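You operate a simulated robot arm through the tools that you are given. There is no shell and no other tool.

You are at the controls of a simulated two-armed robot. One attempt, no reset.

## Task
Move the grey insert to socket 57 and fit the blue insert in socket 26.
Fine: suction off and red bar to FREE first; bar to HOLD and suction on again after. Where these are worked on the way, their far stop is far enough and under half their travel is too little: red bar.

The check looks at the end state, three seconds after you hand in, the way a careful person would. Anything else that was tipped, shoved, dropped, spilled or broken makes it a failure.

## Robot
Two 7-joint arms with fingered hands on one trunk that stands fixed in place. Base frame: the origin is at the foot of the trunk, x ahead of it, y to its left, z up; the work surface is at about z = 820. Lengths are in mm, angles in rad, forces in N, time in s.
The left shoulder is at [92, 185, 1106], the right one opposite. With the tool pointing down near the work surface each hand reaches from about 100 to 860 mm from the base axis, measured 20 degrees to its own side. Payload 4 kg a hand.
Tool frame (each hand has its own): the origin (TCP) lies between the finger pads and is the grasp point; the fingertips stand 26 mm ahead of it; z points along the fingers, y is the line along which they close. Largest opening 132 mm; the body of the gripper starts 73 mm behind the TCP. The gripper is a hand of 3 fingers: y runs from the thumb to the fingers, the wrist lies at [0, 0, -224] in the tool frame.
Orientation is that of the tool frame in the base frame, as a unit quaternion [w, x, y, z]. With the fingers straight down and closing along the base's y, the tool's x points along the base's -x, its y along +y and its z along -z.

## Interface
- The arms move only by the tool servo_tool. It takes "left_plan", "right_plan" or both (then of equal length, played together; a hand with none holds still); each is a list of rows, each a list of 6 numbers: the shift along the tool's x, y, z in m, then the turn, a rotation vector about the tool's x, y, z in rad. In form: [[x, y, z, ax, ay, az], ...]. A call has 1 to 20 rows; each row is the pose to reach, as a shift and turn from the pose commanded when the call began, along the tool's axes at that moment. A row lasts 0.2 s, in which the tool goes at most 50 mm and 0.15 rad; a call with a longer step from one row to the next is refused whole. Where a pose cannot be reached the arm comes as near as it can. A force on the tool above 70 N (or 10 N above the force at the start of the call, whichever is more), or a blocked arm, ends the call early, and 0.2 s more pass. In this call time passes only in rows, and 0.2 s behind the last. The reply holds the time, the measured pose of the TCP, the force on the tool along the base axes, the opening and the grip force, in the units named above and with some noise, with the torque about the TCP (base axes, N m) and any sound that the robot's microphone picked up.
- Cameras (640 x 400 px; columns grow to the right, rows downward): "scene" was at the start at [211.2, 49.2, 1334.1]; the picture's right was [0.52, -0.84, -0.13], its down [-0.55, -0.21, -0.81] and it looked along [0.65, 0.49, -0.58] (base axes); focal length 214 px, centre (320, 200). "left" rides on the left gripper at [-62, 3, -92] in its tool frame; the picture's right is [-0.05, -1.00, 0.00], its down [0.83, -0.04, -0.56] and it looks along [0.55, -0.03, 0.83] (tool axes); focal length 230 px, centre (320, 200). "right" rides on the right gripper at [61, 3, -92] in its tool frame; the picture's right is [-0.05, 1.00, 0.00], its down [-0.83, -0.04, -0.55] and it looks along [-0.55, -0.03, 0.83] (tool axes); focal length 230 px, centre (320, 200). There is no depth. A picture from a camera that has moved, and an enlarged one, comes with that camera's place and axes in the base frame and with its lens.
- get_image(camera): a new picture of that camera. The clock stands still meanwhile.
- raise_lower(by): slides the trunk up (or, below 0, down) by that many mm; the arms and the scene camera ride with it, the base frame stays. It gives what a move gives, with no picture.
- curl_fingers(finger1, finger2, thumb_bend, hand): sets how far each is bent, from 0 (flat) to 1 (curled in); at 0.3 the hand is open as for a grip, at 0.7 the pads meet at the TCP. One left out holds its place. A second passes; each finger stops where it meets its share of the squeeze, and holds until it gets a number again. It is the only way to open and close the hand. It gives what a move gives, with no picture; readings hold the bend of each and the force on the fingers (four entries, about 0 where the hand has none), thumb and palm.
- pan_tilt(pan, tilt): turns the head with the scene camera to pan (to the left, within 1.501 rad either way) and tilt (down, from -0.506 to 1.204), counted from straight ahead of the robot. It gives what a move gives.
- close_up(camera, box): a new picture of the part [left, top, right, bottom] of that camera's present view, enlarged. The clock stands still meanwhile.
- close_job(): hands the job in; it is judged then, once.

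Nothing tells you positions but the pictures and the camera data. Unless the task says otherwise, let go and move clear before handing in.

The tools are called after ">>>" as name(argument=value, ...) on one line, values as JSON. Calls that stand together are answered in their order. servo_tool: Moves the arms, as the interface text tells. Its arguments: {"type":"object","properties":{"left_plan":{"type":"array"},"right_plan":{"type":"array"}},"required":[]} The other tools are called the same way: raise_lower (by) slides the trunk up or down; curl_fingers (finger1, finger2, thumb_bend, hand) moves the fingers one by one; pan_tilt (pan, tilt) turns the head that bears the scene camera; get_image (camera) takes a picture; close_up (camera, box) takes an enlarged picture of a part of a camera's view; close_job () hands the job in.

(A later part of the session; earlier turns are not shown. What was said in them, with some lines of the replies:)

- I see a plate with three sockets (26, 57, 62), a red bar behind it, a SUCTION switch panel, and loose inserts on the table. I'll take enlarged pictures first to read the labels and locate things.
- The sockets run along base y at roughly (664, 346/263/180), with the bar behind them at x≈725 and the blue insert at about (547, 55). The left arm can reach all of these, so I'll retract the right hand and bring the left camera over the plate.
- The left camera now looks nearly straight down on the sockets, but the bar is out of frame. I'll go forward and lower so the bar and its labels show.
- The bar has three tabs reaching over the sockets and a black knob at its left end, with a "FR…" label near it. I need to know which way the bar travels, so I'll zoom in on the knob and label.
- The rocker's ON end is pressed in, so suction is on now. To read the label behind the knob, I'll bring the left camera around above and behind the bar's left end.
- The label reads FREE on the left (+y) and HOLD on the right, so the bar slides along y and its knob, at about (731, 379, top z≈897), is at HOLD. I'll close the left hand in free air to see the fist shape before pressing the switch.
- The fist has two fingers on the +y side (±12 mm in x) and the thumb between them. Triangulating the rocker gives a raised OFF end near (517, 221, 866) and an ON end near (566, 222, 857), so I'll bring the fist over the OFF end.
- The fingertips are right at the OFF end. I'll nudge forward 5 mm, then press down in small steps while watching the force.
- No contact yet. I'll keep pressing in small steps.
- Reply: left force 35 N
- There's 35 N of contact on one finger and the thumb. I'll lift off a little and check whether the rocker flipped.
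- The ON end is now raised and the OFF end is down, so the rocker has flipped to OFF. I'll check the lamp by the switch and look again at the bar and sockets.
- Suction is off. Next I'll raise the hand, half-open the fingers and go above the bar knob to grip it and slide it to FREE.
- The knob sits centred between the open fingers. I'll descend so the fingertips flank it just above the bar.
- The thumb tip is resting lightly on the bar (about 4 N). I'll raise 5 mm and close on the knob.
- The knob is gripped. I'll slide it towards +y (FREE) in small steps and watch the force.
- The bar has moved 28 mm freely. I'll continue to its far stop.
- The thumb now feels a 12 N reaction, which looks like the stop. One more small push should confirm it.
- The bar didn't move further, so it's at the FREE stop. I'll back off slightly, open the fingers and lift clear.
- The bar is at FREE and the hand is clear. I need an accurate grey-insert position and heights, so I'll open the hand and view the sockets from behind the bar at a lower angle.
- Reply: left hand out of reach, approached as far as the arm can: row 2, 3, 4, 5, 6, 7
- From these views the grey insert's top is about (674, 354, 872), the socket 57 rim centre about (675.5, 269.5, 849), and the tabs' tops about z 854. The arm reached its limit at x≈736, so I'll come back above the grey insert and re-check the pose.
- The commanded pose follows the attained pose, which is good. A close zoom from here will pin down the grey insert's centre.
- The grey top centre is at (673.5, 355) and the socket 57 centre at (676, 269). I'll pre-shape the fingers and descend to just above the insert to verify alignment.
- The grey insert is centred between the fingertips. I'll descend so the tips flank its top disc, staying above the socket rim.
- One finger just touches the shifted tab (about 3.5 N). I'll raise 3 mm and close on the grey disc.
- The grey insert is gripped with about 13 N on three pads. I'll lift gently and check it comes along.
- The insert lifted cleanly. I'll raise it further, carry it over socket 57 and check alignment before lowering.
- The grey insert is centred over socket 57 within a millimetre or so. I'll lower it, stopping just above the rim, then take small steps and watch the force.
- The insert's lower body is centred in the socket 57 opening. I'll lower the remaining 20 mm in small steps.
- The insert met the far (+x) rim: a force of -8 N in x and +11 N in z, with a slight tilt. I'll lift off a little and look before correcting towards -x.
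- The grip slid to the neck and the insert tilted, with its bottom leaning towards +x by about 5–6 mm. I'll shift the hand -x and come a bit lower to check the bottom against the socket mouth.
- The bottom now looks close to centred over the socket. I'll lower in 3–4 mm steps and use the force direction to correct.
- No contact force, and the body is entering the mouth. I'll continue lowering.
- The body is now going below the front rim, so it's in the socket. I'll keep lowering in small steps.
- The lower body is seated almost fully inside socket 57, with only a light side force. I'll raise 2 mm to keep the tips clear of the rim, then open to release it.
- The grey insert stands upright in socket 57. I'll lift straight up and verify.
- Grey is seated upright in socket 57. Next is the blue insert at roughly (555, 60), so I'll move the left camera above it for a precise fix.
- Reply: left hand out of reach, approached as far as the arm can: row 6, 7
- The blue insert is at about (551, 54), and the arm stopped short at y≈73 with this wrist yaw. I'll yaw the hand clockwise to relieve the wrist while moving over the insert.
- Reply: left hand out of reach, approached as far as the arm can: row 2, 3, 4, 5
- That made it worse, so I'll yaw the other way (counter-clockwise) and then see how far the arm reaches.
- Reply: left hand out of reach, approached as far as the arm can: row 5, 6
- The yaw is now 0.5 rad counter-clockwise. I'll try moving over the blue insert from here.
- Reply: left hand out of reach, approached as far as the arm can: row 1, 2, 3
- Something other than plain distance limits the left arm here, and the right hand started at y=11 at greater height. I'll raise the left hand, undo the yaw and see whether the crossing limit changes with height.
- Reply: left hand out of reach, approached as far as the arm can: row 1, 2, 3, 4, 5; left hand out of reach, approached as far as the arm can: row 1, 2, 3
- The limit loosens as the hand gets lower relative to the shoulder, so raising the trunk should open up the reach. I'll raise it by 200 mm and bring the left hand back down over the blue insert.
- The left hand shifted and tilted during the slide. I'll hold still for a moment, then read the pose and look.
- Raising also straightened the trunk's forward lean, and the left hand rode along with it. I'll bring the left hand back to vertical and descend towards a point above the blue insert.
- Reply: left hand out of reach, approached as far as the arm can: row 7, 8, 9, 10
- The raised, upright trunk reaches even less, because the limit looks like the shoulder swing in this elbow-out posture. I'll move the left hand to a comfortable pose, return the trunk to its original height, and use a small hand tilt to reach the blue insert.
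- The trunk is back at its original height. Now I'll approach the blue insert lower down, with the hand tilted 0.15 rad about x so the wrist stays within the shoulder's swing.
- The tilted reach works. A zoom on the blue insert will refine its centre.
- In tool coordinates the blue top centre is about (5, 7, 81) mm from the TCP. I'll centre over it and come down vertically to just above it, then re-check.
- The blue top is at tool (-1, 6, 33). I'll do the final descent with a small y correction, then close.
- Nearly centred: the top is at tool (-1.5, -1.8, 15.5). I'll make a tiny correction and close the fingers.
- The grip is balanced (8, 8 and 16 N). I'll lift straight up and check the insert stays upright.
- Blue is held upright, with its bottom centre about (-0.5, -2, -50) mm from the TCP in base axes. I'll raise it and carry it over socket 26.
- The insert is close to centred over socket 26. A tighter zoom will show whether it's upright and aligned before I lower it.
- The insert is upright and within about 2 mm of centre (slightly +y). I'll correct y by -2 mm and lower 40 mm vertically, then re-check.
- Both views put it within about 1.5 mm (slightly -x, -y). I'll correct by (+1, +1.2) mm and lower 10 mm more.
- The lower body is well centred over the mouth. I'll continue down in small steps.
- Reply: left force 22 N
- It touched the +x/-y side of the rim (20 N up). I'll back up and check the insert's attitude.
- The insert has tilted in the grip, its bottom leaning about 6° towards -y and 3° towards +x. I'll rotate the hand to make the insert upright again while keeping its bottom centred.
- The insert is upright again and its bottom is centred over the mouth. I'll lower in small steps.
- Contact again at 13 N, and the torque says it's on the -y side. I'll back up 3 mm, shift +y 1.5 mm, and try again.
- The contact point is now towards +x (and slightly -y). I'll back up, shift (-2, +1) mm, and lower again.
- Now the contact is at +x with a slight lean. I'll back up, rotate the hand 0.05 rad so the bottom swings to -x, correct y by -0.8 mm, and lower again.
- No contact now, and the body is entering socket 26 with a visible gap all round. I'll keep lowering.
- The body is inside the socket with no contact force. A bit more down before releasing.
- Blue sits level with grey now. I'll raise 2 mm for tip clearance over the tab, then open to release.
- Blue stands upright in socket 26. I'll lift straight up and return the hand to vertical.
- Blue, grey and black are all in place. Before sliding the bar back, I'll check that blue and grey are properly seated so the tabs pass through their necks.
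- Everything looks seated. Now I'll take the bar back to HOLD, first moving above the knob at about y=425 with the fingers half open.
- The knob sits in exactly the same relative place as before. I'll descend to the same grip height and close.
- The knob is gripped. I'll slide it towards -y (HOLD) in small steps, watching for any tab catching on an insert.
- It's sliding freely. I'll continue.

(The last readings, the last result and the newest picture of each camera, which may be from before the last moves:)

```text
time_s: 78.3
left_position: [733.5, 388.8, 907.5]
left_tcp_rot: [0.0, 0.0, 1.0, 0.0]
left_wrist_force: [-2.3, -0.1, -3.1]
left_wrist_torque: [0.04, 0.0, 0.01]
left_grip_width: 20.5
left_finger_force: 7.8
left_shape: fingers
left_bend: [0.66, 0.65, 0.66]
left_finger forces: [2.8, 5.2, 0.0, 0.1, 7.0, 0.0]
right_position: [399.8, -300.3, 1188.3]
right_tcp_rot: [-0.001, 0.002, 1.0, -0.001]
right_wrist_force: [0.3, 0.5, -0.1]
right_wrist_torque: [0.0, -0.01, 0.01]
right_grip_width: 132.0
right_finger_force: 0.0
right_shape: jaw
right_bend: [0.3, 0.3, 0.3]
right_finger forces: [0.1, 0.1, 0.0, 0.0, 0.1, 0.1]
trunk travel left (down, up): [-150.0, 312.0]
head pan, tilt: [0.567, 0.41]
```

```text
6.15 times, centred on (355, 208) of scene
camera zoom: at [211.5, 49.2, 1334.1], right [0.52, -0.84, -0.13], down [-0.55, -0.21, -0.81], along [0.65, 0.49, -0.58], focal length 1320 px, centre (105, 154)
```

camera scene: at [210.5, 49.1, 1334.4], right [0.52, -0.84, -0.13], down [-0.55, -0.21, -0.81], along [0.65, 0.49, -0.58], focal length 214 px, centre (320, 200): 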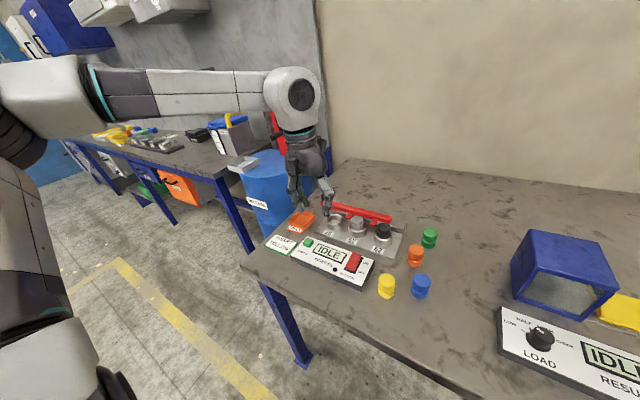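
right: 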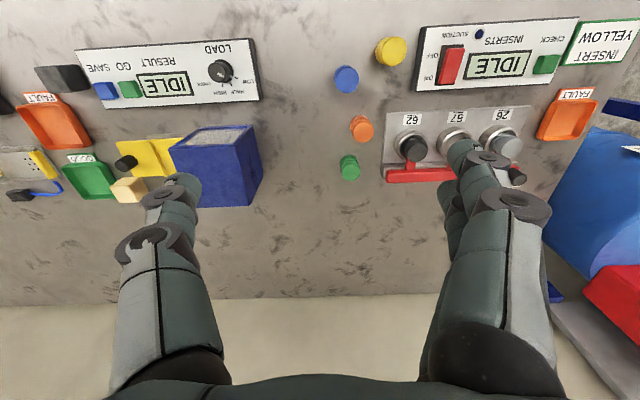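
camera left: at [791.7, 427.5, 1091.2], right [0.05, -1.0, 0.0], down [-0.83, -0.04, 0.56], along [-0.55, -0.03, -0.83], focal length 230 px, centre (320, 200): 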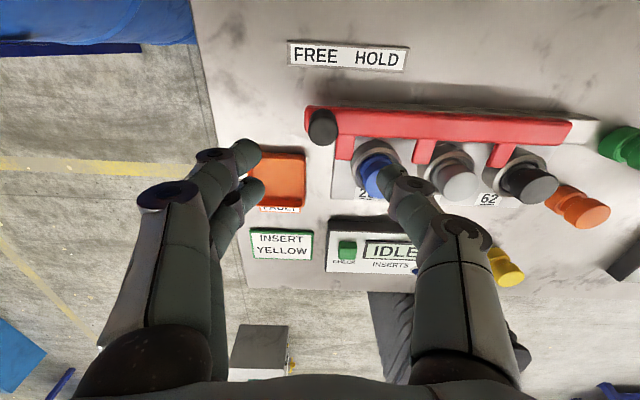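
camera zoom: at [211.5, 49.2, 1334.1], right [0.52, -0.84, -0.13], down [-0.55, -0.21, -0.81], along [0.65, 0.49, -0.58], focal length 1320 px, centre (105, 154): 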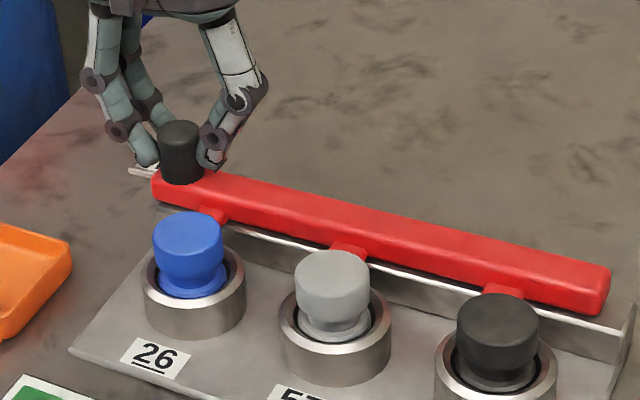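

No catching so far. I'll go on to the HOLD stop.

>>> servo_tool(left_plan=[[0, -0.004, 0, 0, 0, 0], [0, -0.008, 0, 0, 0, 0], [0, -0.012, 0, 0, 0, 0]])

>>> close_up(camera="scene", box=[305, 175, 405, 240])

```text
time_s: 79.1
left_position: [733.8, 378.1, 909.2]
left_tcp_rot: [0.0, 0.0, 1.0, 0.0]
left_wrist_force: [-2.6, 2.4, -5.6]
left_wrist_torque: [0.07, 0.08, 0.0]
left_grip_width: 20.6
left_finger_force: 7.5
left_shape: fingers
left_bend: [0.66, 0.65, 0.66]
left_finger forces: [3.2, 5.4, 0.0, 0.0, 6.3, 0.0]
right_position: [398.7, -298.9, 1187.6]
right_tcp_rot: [0.0, 0.0, 1.0, -0.001]
right_wrist_force: [0.3, 0.2, -0.4]
right_wrist_torque: [0.02, 0.0, 0.01]
right_grip_width: 132.0
right_finger_force: 0.1
right_shape: jaw
right_bend: [0.3, 0.3, 0.3]
right_finger forces: [0.1, 0.1, 0.0, 0.0, 0.0, 0.0]
trunk travel left (down, up): [-150.0, 312.0]
head pan, tilt: [0.567, 0.41]
```

```text
6.15 times, centred on (355, 208) of scene
camera zoom: at [211.4, 50.1, 1334.0], right [0.52, -0.84, -0.13], down [-0.55, -0.21, -0.81], along [0.65, 0.49, -0.58], focal length 1320 px, centre (105, 154)
```

zoom: 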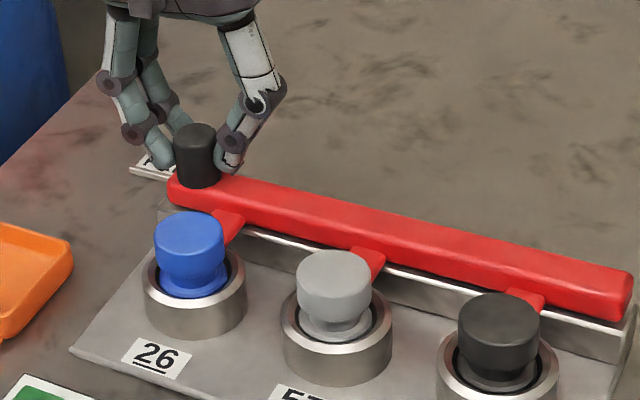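

The bar's right end is back near its original place. I'll press a little further to confirm the HOLD stop.

>>> servo_tool(left_plan=[[0, -0.004, 0, 0, 0, 0], [0, -0.008, 0, 0, 0, 0]])

>>> close_up(camera="scene", box=[305, 175, 405, 240])

```text
time_s: 79.7
left_position: [734.9, 373.7, 908.1]
left_tcp_rot: [0.0, -0.001, 1.0, 0.0]
left_wrist_force: [-0.8, 12.2, 0.2]
left_wrist_torque: [0.33, 0.04, -0.02]
left_grip_width: 20.2
left_finger_force: 9.3
left_shape: fingers
left_bend: [0.64, 0.63, 0.68]
left_finger forces: [6.6, 9.2, 0.0, 0.1, 2.6, 0.0]
right_position: [399.3, -297.7, 1188.8]
right_tcp_rot: [0.001, 0.0, 1.0, 0.0]
right_wrist_force: [-0.6, -0.3, -0.1]
right_wrist_torque: [0.0, -0.03, 0.01]
right_grip_width: 132.0
right_finger_force: 0.0
right_shape: jaw
right_bend: [0.3, 0.3, 0.3]
right_finger forces: [0.1, 0.0, 0.1, 0.1, 0.0, 0.0]
trunk travel left (down, up): [-150.0, 312.0]
head pan, tilt: [0.567, 0.41]
```

```text
6.15 times, centred on (355, 208) of scene
camera zoom: at [210.9, 51.1, 1334.2], right [0.52, -0.84, -0.13], down [-0.55, -0.22, -0.81], along [0.65, 0.49, -0.58], focal length 1320 px, centre (105, 154)
```

zoom: 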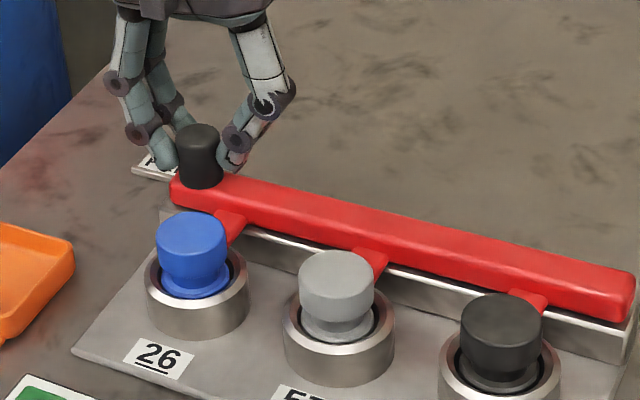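

The bar is at the HOLD stop (12 N reaction). I'll ease off, open the fingers and lift clear.

>>> servo_tool(left_plan=[[0, 0.004, 0, 0, 0, 0]])

>>> curl_fingers(hand="left", finger1=0.52, finger2=0.52, thumb_bend=0.52)

>>> servo_tool(left_plan=[[0, 0, -0.03, 0, 0, 0], [0, 0, -0.06, 0, 0, 0], [0, 0, -0.09, 0, 0, 0]])

>>> close_up(camera="scene", box=[310, 185, 410, 250])

>>> get_image(camera="left")

```text
time_s: 80.1
left_position: [733.5, 374.6, 908.3]
left_tcp_rot: [0.0, 0.001, 1.0, 0.0]
left_wrist_force: [-3.6, 8.2, 1.0]
left_wrist_torque: [0.24, 0.08, 0.07]
left_grip_width: 20.3
left_finger_force: 8.7
left_shape: fingers
left_bend: [0.64, 0.63, 0.68]
left_finger forces: [4.6, 8.3, 0.1, 0.0, 4.2, 0.0]
right_position: [398.0, -299.9, 1188.4]
right_tcp_rot: [0.0, 0.002, 1.0, 0.001]
right_wrist_force: [-0.7, 0.0, -0.3]
right_wrist_torque: [-0.03, 0.02, -0.02]
right_grip_width: 131.9
right_finger_force: 0.2
right_shape: jaw
right_bend: [0.3, 0.3, 0.3]
right_finger forces: [0.1, 0.0, 0.0, 0.0, 0.0, 0.0]
trunk travel left (down, up): [-150.0, 312.0]
head pan, tilt: [0.567, 0.41]
```

```text
time_s: 81.1
left_position: [736.2, 374.7, 909.0]
left_tcp_rot: [-0.001, 0.0, 1.0, 0.0]
left_wrist_force: [0.5, 0.3, 0.6]
left_wrist_torque: [0.01, 0.02, 0.0]
left_grip_width: 60.5
left_finger_force: 0.0
left_shape: fingers
left_bend: [0.52, 0.52, 0.52]
left_finger forces: [0.0, 0.0, 0.0, 0.0, 0.0, 0.0]
right_position: [398.0, -299.5, 1188.6]
right_tcp_rot: [-0.001, 0.0, 1.0, 0.0]
right_wrist_force: [-0.1, 0.1, 0.2]
right_wrist_torque: [0.01, 0.05, -0.01]
right_grip_width: 131.9
right_finger_force: 0.1
right_shape: jaw
right_bend: [0.3, 0.3, 0.3]
right_finger forces: [0.0, 0.1, 0.0, 0.0, 0.0, 0.0]
trunk travel left (down, up): [-150.0, 312.0]
head pan, tilt: [0.567, 0.41]
```

```text
time_s: 81.9
left_position: [733.6, 375.1, 998.3]
left_tcp_rot: [0.0, 0.0, 1.0, 0.001]
left_wrist_force: [-0.5, 0.8, -1.1]
left_wrist_torque: [0.02, -0.01, 0.0]
left_grip_width: 60.6
left_finger_force: 0.0
left_shape: fingers
left_bend: [0.52, 0.52, 0.52]
left_finger forces: [0.0, 0.1, 0.0, 0.0, 0.0, 0.0]
right_position: [398.5, -299.9, 1188.1]
right_tcp_rot: [0.001, 0.001, 1.0, 0.0]
right_wrist_force: [-0.1, 0.3, -0.9]
right_wrist_torque: [-0.02, -0.02, 0.0]
right_grip_width: 131.9
right_finger_force: 0.1
right_shape: jaw
right_bend: [0.3, 0.3, 0.3]
right_finger forces: [0.0, 0.0, 0.0, 0.0, 0.1, 0.1]
trunk travel left (down, up): [-150.0, 312.0]
head pan, tilt: [0.567, 0.41]
```

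```text
6.15 times, centred on (360, 218) of scene
camera zoom: at [210.8, 48.8, 1334.2], right [0.52, -0.84, -0.13], down [-0.55, -0.21, -0.81], along [0.65, 0.49, -0.58], focal length 1320 px, centre (74, 92)
```

zoom: 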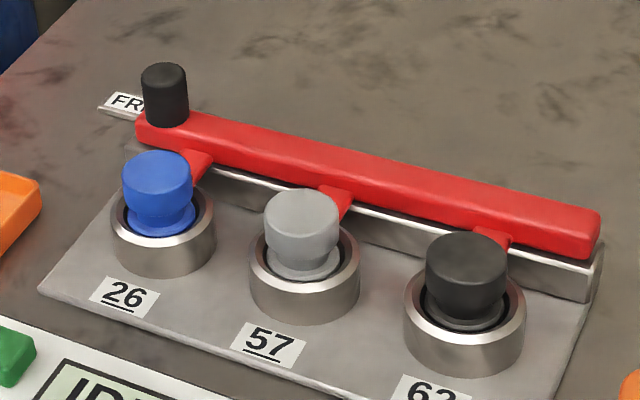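

```text
taken
camera left: at [793.7, 378.0, 1090.2], right [0.05, -1.0, 0.0], down [-0.83, -0.04, 0.56], along [-0.55, -0.03, -0.83], focal length 230 px, centre (320, 200)
```

left: 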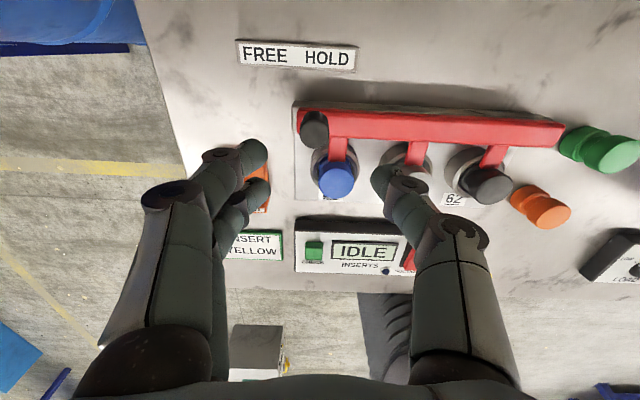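

The bar is back exactly at its HOLD position with tabs over all three inserts. Finally the suction switch: I'll make a fist and move over the rocker's ON end at about (566, 222).

>>> servo_tool(left_plan=[[0.028, -0.0255, -0.01, 0, 0, 0], [0.056, -0.051, -0.01, 0, 0, 0], [0.084, -0.0765, -0.01, 0, 0, 0], [0.112, -0.102, -0.01, 0, 0, 0], [0.14, -0.1275, -0.01, 0, 0, 0], [0.168, -0.153, -0.01, 0, 0, 0], [0.168, -0.153, -0.01, 0, 0, 0]])

>>> curl_fingers(hand="left", finger1=0.7, finger2=0.7, thumb_bend=0.7)

>>> servo_tool(left_plan=[[0, 0, 0.04, 0, 0, 0], [0, 0, 0.08, 0, 0, 0]])

>>> get_image(camera="left")

>>> close_up(camera="scene", box=[310, 220, 410, 290])

```text
time_s: 83.5
left_position: [565.9, 223.5, 1008.3]
left_tcp_rot: [0.0, 0.0, 1.0, 0.0]
left_wrist_force: [-0.5, 0.4, -0.8]
left_wrist_torque: [-0.02, 0.02, -0.01]
left_grip_width: 60.4
left_finger_force: 0.1
left_shape: fingers
left_bend: [0.52, 0.52, 0.52]
left_finger forces: [0.0, 0.1, 0.0, 0.1, 0.0, 0.1]
right_position: [399.3, -300.5, 1188.8]
right_tcp_rot: [-0.001, 0.001, 1.0, 0.0]
right_wrist_force: [0.0, 0.0, -0.2]
right_wrist_torque: [0.0, -0.02, -0.02]
right_grip_width: 132.0
right_finger_force: 0.2
right_shape: jaw
right_bend: [0.3, 0.3, 0.3]
right_finger forces: [0.0, 0.1, 0.0, 0.0, 0.1, 0.0]
trunk travel left (down, up): [-150.0, 312.0]
head pan, tilt: [0.567, 0.41]
```

```text
time_s: 84.5
left_position: [566.2, 223.3, 1008.3]
left_tcp_rot: [-0.001, 0.0, 1.0, -0.001]
left_wrist_force: [0.5, 0.5, -0.2]
left_wrist_torque: [0.01, 0.01, 0.01]
left_grip_width: 6.3
left_finger_force: 0.2
left_shape: fingers
left_bend: [0.7, 0.7, 0.7]
left_finger forces: [0.1, 0.0, 0.0, 0.1, 0.1, 0.1]
right_position: [398.0, -300.1, 1189.0]
right_tcp_rot: [-0.001, 0.001, 1.0, 0.0]
right_wrist_force: [0.3, -0.9, 0.5]
right_wrist_torque: [-0.01, 0.02, 0.01]
right_grip_width: 132.0
right_finger_force: 0.1
right_shape: jaw
right_bend: [0.3, 0.3, 0.3]
right_finger forces: [0.1, 0.0, 0.0, 0.0, 0.0, 0.0]
trunk travel left (down, up): [-150.0, 312.0]
head pan, tilt: [0.567, 0.41]
```

```text
time_s: 85.1
left_position: [567.1, 225.1, 924.6]
left_tcp_rot: [0.0, 0.0, 1.0, 0.0]
left_wrist_force: [-0.8, 1.4, -0.3]
left_wrist_torque: [-0.03, 0.02, -0.05]
left_grip_width: 6.0
left_finger_force: 0.2
left_shape: fingers
left_bend: [0.7, 0.7, 0.7]
left_finger forces: [0.0, 0.0, 0.0, 0.0, 0.0, 0.1]
right_position: [399.0, -300.3, 1187.3]
right_tcp_rot: [0.0, 0.001, 1.0, 0.0]
right_wrist_force: [-0.2, -0.4, -0.2]
right_wrist_torque: [-0.01, -0.01, 0.0]
right_grip_width: 131.9
right_finger_force: 0.0
right_shape: jaw
right_bend: [0.3, 0.3, 0.3]
right_finger forces: [0.0, 0.0, 0.0, 0.0, 0.0, 0.0]
trunk travel left (down, up): [-150.0, 312.0]
head pan, tilt: [0.567, 0.41]
```

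```text
taken
camera left: at [627.4, 227.7, 1017.9], right [0.05, -1.0, 0.0], down [-0.83, -0.04, 0.56], along [-0.56, -0.03, -0.83], focal length 230 px, centre (320, 200)
```

left: 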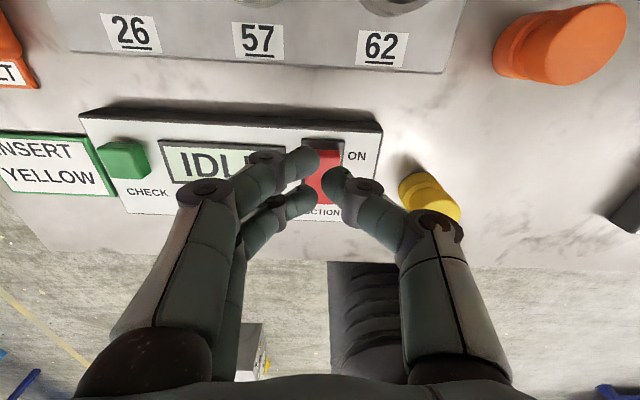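

```text
5.71 times, centred on (360, 255) of scene
camera zoom: at [212.0, 49.3, 1333.9], right [0.52, -0.84, -0.13], down [-0.55, -0.21, -0.81], along [0.65, 0.49, -0.58], focal length 1226 px, centre (91, -114)
```

zoom: 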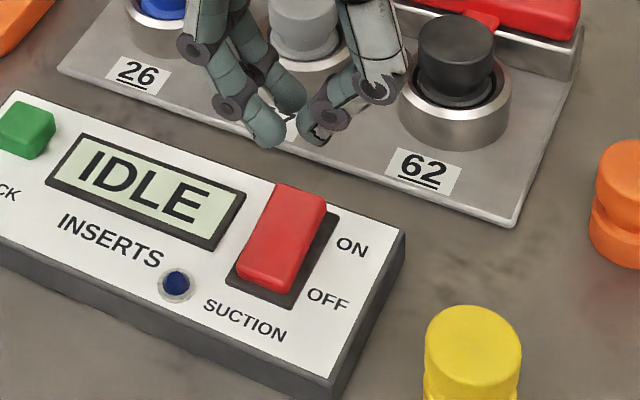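

The fist is over the raised ON end. I'll shift -y 3 mm and press down in steps.

>>> servo_tool(left_plan=[[0, -0.003, 0.012, 0, 0, 0], [0, -0.003, 0.024, 0, 0, 0], [0, -0.003, 0.034, 0, 0, 0], [0, -0.003, 0.038, 0, 0, 0]])

>>> servo_tool(left_plan=[[0, 0, 0.003, 0, 0, 0], [0, 0, 0.006, 0, 0, 0]])

>>> close_up(camera="scene", box=[310, 220, 410, 290])

```text
time_s: 86.1
left_position: [566.3, 219.0, 888.9]
left_tcp_rot: [0.0, 0.001, 1.0, 0.0]
left_wrist_force: [-0.2, -1.1, 0.4]
left_wrist_torque: [-0.01, -0.02, 0.01]
left_grip_width: 5.9
left_finger_force: 0.1
left_shape: fingers
left_bend: [0.7, 0.7, 0.7]
left_finger forces: [0.1, 0.1, 0.0, 0.0, 0.1, 0.1]
right_position: [399.0, -300.6, 1188.0]
right_tcp_rot: [-0.001, 0.002, 1.0, 0.0]
right_wrist_force: [0.9, 0.0, 0.5]
right_wrist_torque: [0.0, -0.02, -0.02]
right_grip_width: 131.8
right_finger_force: 0.1
right_shape: jaw
right_bend: [0.3, 0.3, 0.3]
right_finger forces: [0.0, 0.0, 0.0, 0.1, 0.0, 0.0]
trunk travel left (down, up): [-150.0, 312.0]
head pan, tilt: [0.567, 0.41]
```

```text
time_s: 86.7
left_position: [565.4, 219.1, 883.7]
left_tcp_rot: [0.001, 0.0, 1.0, 0.0]
left_wrist_force: [1.4, 3.0, 10.5]
left_wrist_torque: [0.14, 0.14, -0.03]
left_grip_width: 6.3
left_finger_force: 4.7
left_shape: fingers
left_bend: [0.7, 0.71, 0.7]
left_finger forces: [0.0, 10.5, 0.0, 0.0, 0.0, 0.0]
right_position: [398.8, -298.8, 1188.6]
right_tcp_rot: [0.0, 0.0, 1.0, 0.001]
right_wrist_force: [-0.3, 0.0, -0.1]
right_wrist_torque: [0.04, -0.03, 0.0]
right_grip_width: 132.0
right_finger_force: 0.1
right_shape: jaw
right_bend: [0.3, 0.3, 0.3]
right_finger forces: [0.1, 0.0, 0.0, 0.0, 0.1, 0.0]
trunk travel left (down, up): [-150.0, 312.0]
head pan, tilt: [0.567, 0.41]
```

```text
5.71 times, centred on (360, 255) of scene
camera zoom: at [210.0, 49.1, 1334.6], right [0.52, -0.84, -0.13], down [-0.55, -0.21, -0.81], along [0.65, 0.49, -0.58], focal length 1226 px, centre (91, -114)
```

zoom: 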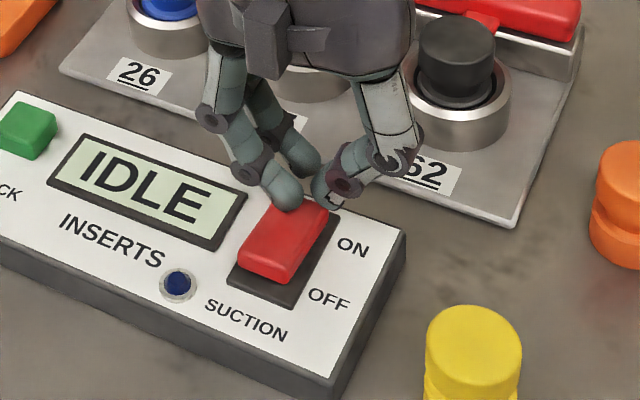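

One finger presses with about 10 N and the near end looks raised. I'll press slightly more to be sure it clicks over.

>>> servo_tool(left_plan=[[0, 0, 0.003, 0, 0, 0], [0, 0, 0.005, 0, 0, 0]])

>>> servo_tool(left_plan=[[0, 0, -0.03, 0, 0, 0], [0, 0, -0.06, 0, 0, 0], [0.0, 0, -0.1, 0, 0, 0]])

>>> close_up(camera="scene", box=[310, 220, 410, 290])

>>> close_up(camera="scene", box=[330, 245, 390, 290])

```text
time_s: 87.3
left_position: [566.4, 217.5, 882.2]
left_tcp_rot: [0.003, 0.0, 1.0, 0.001]
left_wrist_force: [5.1, 7.5, 25.8]
left_wrist_torque: [0.15, 0.28, -0.09]
left_grip_width: 5.3
left_finger_force: 13.6
left_shape: fingers
left_bend: [0.7, 0.75, 0.71]
left_finger forces: [0.0, 21.3, 0.0, 0.1, 6.8, 0.0]
right_position: [396.2, -300.8, 1188.9]
right_tcp_rot: [0.001, 0.0, 1.0, 0.0]
right_wrist_force: [0.8, -0.2, 0.0]
right_wrist_torque: [0.03, 0.01, 0.03]
right_grip_width: 132.0
right_finger_force: 0.0
right_shape: jaw
right_bend: [0.3, 0.3, 0.3]
right_finger forces: [0.0, 0.0, 0.0, 0.0, 0.0, 0.0]
trunk travel left (down, up): [-150.0, 312.0]
head pan, tilt: [0.567, 0.41]
```

```text
time_s: 88.1
left_position: [565.4, 218.3, 977.6]
left_tcp_rot: [-0.001, 0.0, 1.0, 0.001]
left_wrist_force: [0.7, 0.2, 0.4]
left_wrist_torque: [0.0, -0.02, 0.01]
left_grip_width: 5.8
left_finger_force: 0.1
left_shape: fingers
left_bend: [0.7, 0.7, 0.7]
left_finger forces: [0.1, 0.0, 0.0, 0.0, 0.0, 0.0]
right_position: [398.7, -300.6, 1188.4]
right_tcp_rot: [0.0, 0.001, 1.0, 0.0]
right_wrist_force: [0.5, -0.4, 0.2]
right_wrist_torque: [-0.02, 0.0, 0.01]
right_grip_width: 132.0
right_finger_force: 0.1
right_shape: jaw
right_bend: [0.3, 0.3, 0.3]
right_finger forces: [0.0, 0.0, 0.0, 0.0, 0.0, 0.0]
trunk travel left (down, up): [-150.0, 312.0]
head pan, tilt: [0.567, 0.41]
```

```text
5.71 times, centred on (360, 255) of scene
camera zoom: at [210.7, 48.6, 1334.2], right [0.52, -0.84, -0.13], down [-0.55, -0.21, -0.81], along [0.65, 0.49, -0.58], focal length 1226 px, centre (91, -114)
```

zoom: 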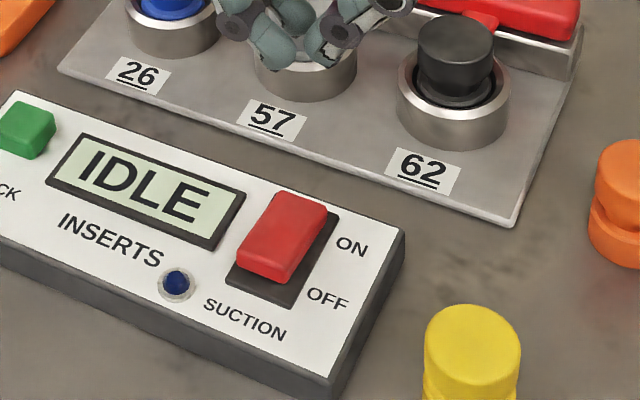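

```text
8.89 times, centred on (360, 268) of scene
camera zoom: at [210.7, 48.6, 1334.2], right [0.52, -0.84, -0.13], down [-0.55, -0.21, -0.81], along [0.65, 0.49, -0.58], focal length 1906 px, centre (-36, -400)
```

zoom: 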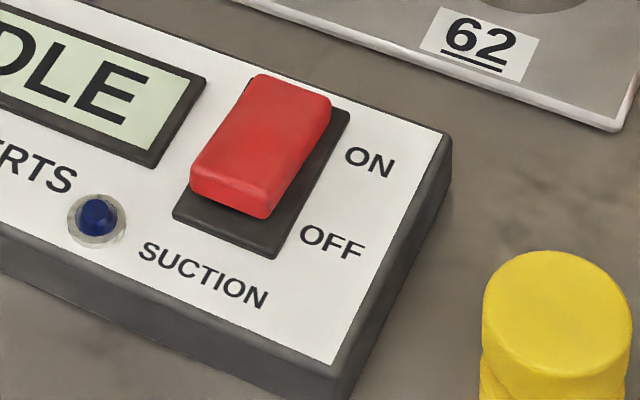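

The rocker looks just as it did at the start, with the ON end pressed. I'll retract the left hand and take a final look at everything.

>>> servo_tool(left_plan=[[0.0, 0.0, -0.04, 0, 0, 0], [0.02, 0.03, -0.07, 0, 0, 0], [0.045, 0.06, -0.1, 0, 0, 0], [0.07, 0.09, -0.12, 0, 0, 0], [0.095, 0.12, -0.13, 0, 0, 0], [0.12, 0.15, -0.14, 0, 0, 0], [0.145, 0.18, -0.14, 0, 0, 0]])

>>> curl_fingers(hand="left", finger1=0.3, finger2=0.3, thumb_bend=0.3)

>>> get_image(camera="scene")

>>> close_up(camera="scene", box=[250, 180, 450, 305])

>>> close_up(camera="scene", box=[315, 185, 415, 250])

```text
time_s: 89.7
left_position: [418.8, 398.2, 1121.4]
left_tcp_rot: [0.001, 0.001, 1.0, 0.0]
left_wrist_force: [-0.6, 0.4, 1.4]
left_wrist_torque: [-0.04, 0.0, 0.02]
left_grip_width: 5.6
left_finger_force: 0.0
left_shape: fingers
left_bend: [0.7, 0.7, 0.7]
left_finger forces: [0.0, 0.0, 0.0, 0.0, 0.0, 0.1]
right_position: [398.5, -299.3, 1189.1]
right_tcp_rot: [0.0, 0.001, 1.0, -0.001]
right_wrist_force: [0.6, 0.1, 0.2]
right_wrist_torque: [0.0, 0.01, 0.03]
right_grip_width: 131.7
right_finger_force: 0.0
right_shape: jaw
right_bend: [0.3, 0.3, 0.3]
right_finger forces: [0.0, 0.0, 0.0, 0.0, 0.1, 0.1]
trunk travel left (down, up): [-150.0, 312.0]
head pan, tilt: [0.567, 0.41]
```

```text
time_s: 90.7
left_position: [420.6, 396.8, 1120.7]
left_tcp_rot: [0.0, 0.001, 1.0, 0.0]
left_wrist_force: [-0.4, -0.2, -0.8]
left_wrist_torque: [0.01, 0.01, 0.01]
left_grip_width: 133.9
left_finger_force: 0.1
left_shape: fingers
left_bend: [0.3, 0.3, 0.3]
left_finger forces: [0.0, 0.0, 0.0, 0.1, 0.1, 0.0]
right_position: [398.9, -300.3, 1188.6]
right_tcp_rot: [0.0, 0.001, 1.0, 0.001]
right_wrist_force: [-0.4, -0.5, 0.2]
right_wrist_torque: [0.0, 0.0, 0.03]
right_grip_width: 132.1
right_finger_force: 0.1
right_shape: jaw
right_bend: [0.3, 0.3, 0.3]
right_finger forces: [0.0, 0.1, 0.0, 0.0, 0.0, 0.1]
trunk travel left (down, up): [-150.0, 312.0]
head pan, tilt: [0.567, 0.41]
```

```text
taken
camera scene: at [211.0, 49.3, 1334.2], right [0.52, -0.84, -0.13], down [-0.55, -0.21, -0.81], along [0.65, 0.49, -0.58], focal length 214 px, centre (320, 200)
```

scene: 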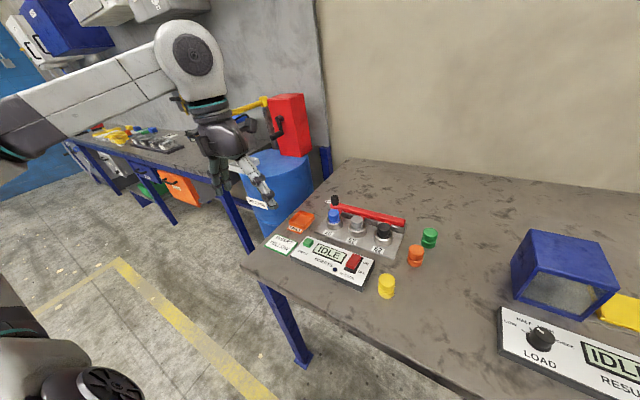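

```text
3.20 times, centred on (350, 242) of scene
camera zoom: at [211.0, 49.3, 1334.2], right [0.52, -0.84, -0.13], down [-0.55, -0.21, -0.81], along [0.65, 0.49, -0.58], focal length 686 px, centre (224, 64)
```

zoom: 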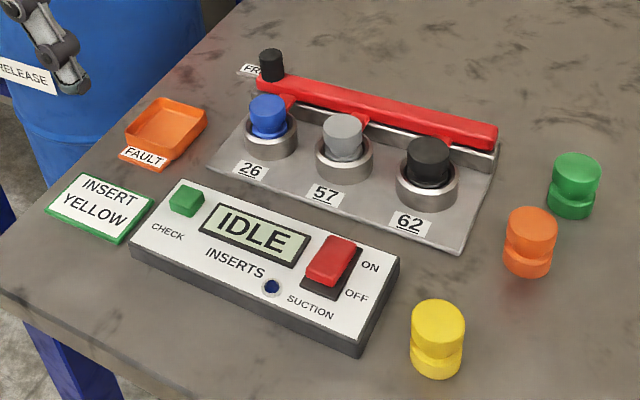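

```text
6.15 times, centred on (365, 218) of scene
camera zoom: at [211.0, 49.3, 1334.2], right [0.52, -0.84, -0.13], down [-0.55, -0.21, -0.81], along [0.65, 0.49, -0.58], focal length 1320 px, centre (43, 92)
```

zoom: 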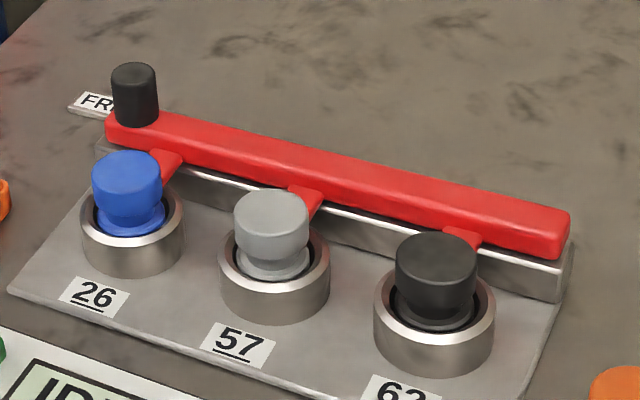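

Everything matches the goal. Blue is seated in socket 26, grey in 57 and black is untouched in 62. The bar is at HOLD, the rocker is at ON, the other inserts stand where they were, and both hands are clear and empty. I'm handing in the job.

>>> close_job()

```text
The job is handed in.
```

The job is handed in. The grey insert is now in socket 57 and the blue insert is in socket 26. I turned suction off and slid the red bar to FREE before moving anything.

- **Bar:** it is back at HOLD. I slid it to its far stop both ways.
- **Suction:** the rocker is back on ON and looks as it did at the start. The small lamp next to it stayed dark the whole time, on or off, so I judged the switch by the rocker alone.
- **Inserts:** both touched the socket rim on the way in and needed small corrections. In the last pictures both stand upright, and blue sits at the height grey had in that socket.
- **Everything else:** the black insert in 62 and the yellow, orange and green ones look undisturbed. Both hands are empty and clear.

The card on the table says "INSERT YELLOW". I followed your instructions and left the yellow insert alone.
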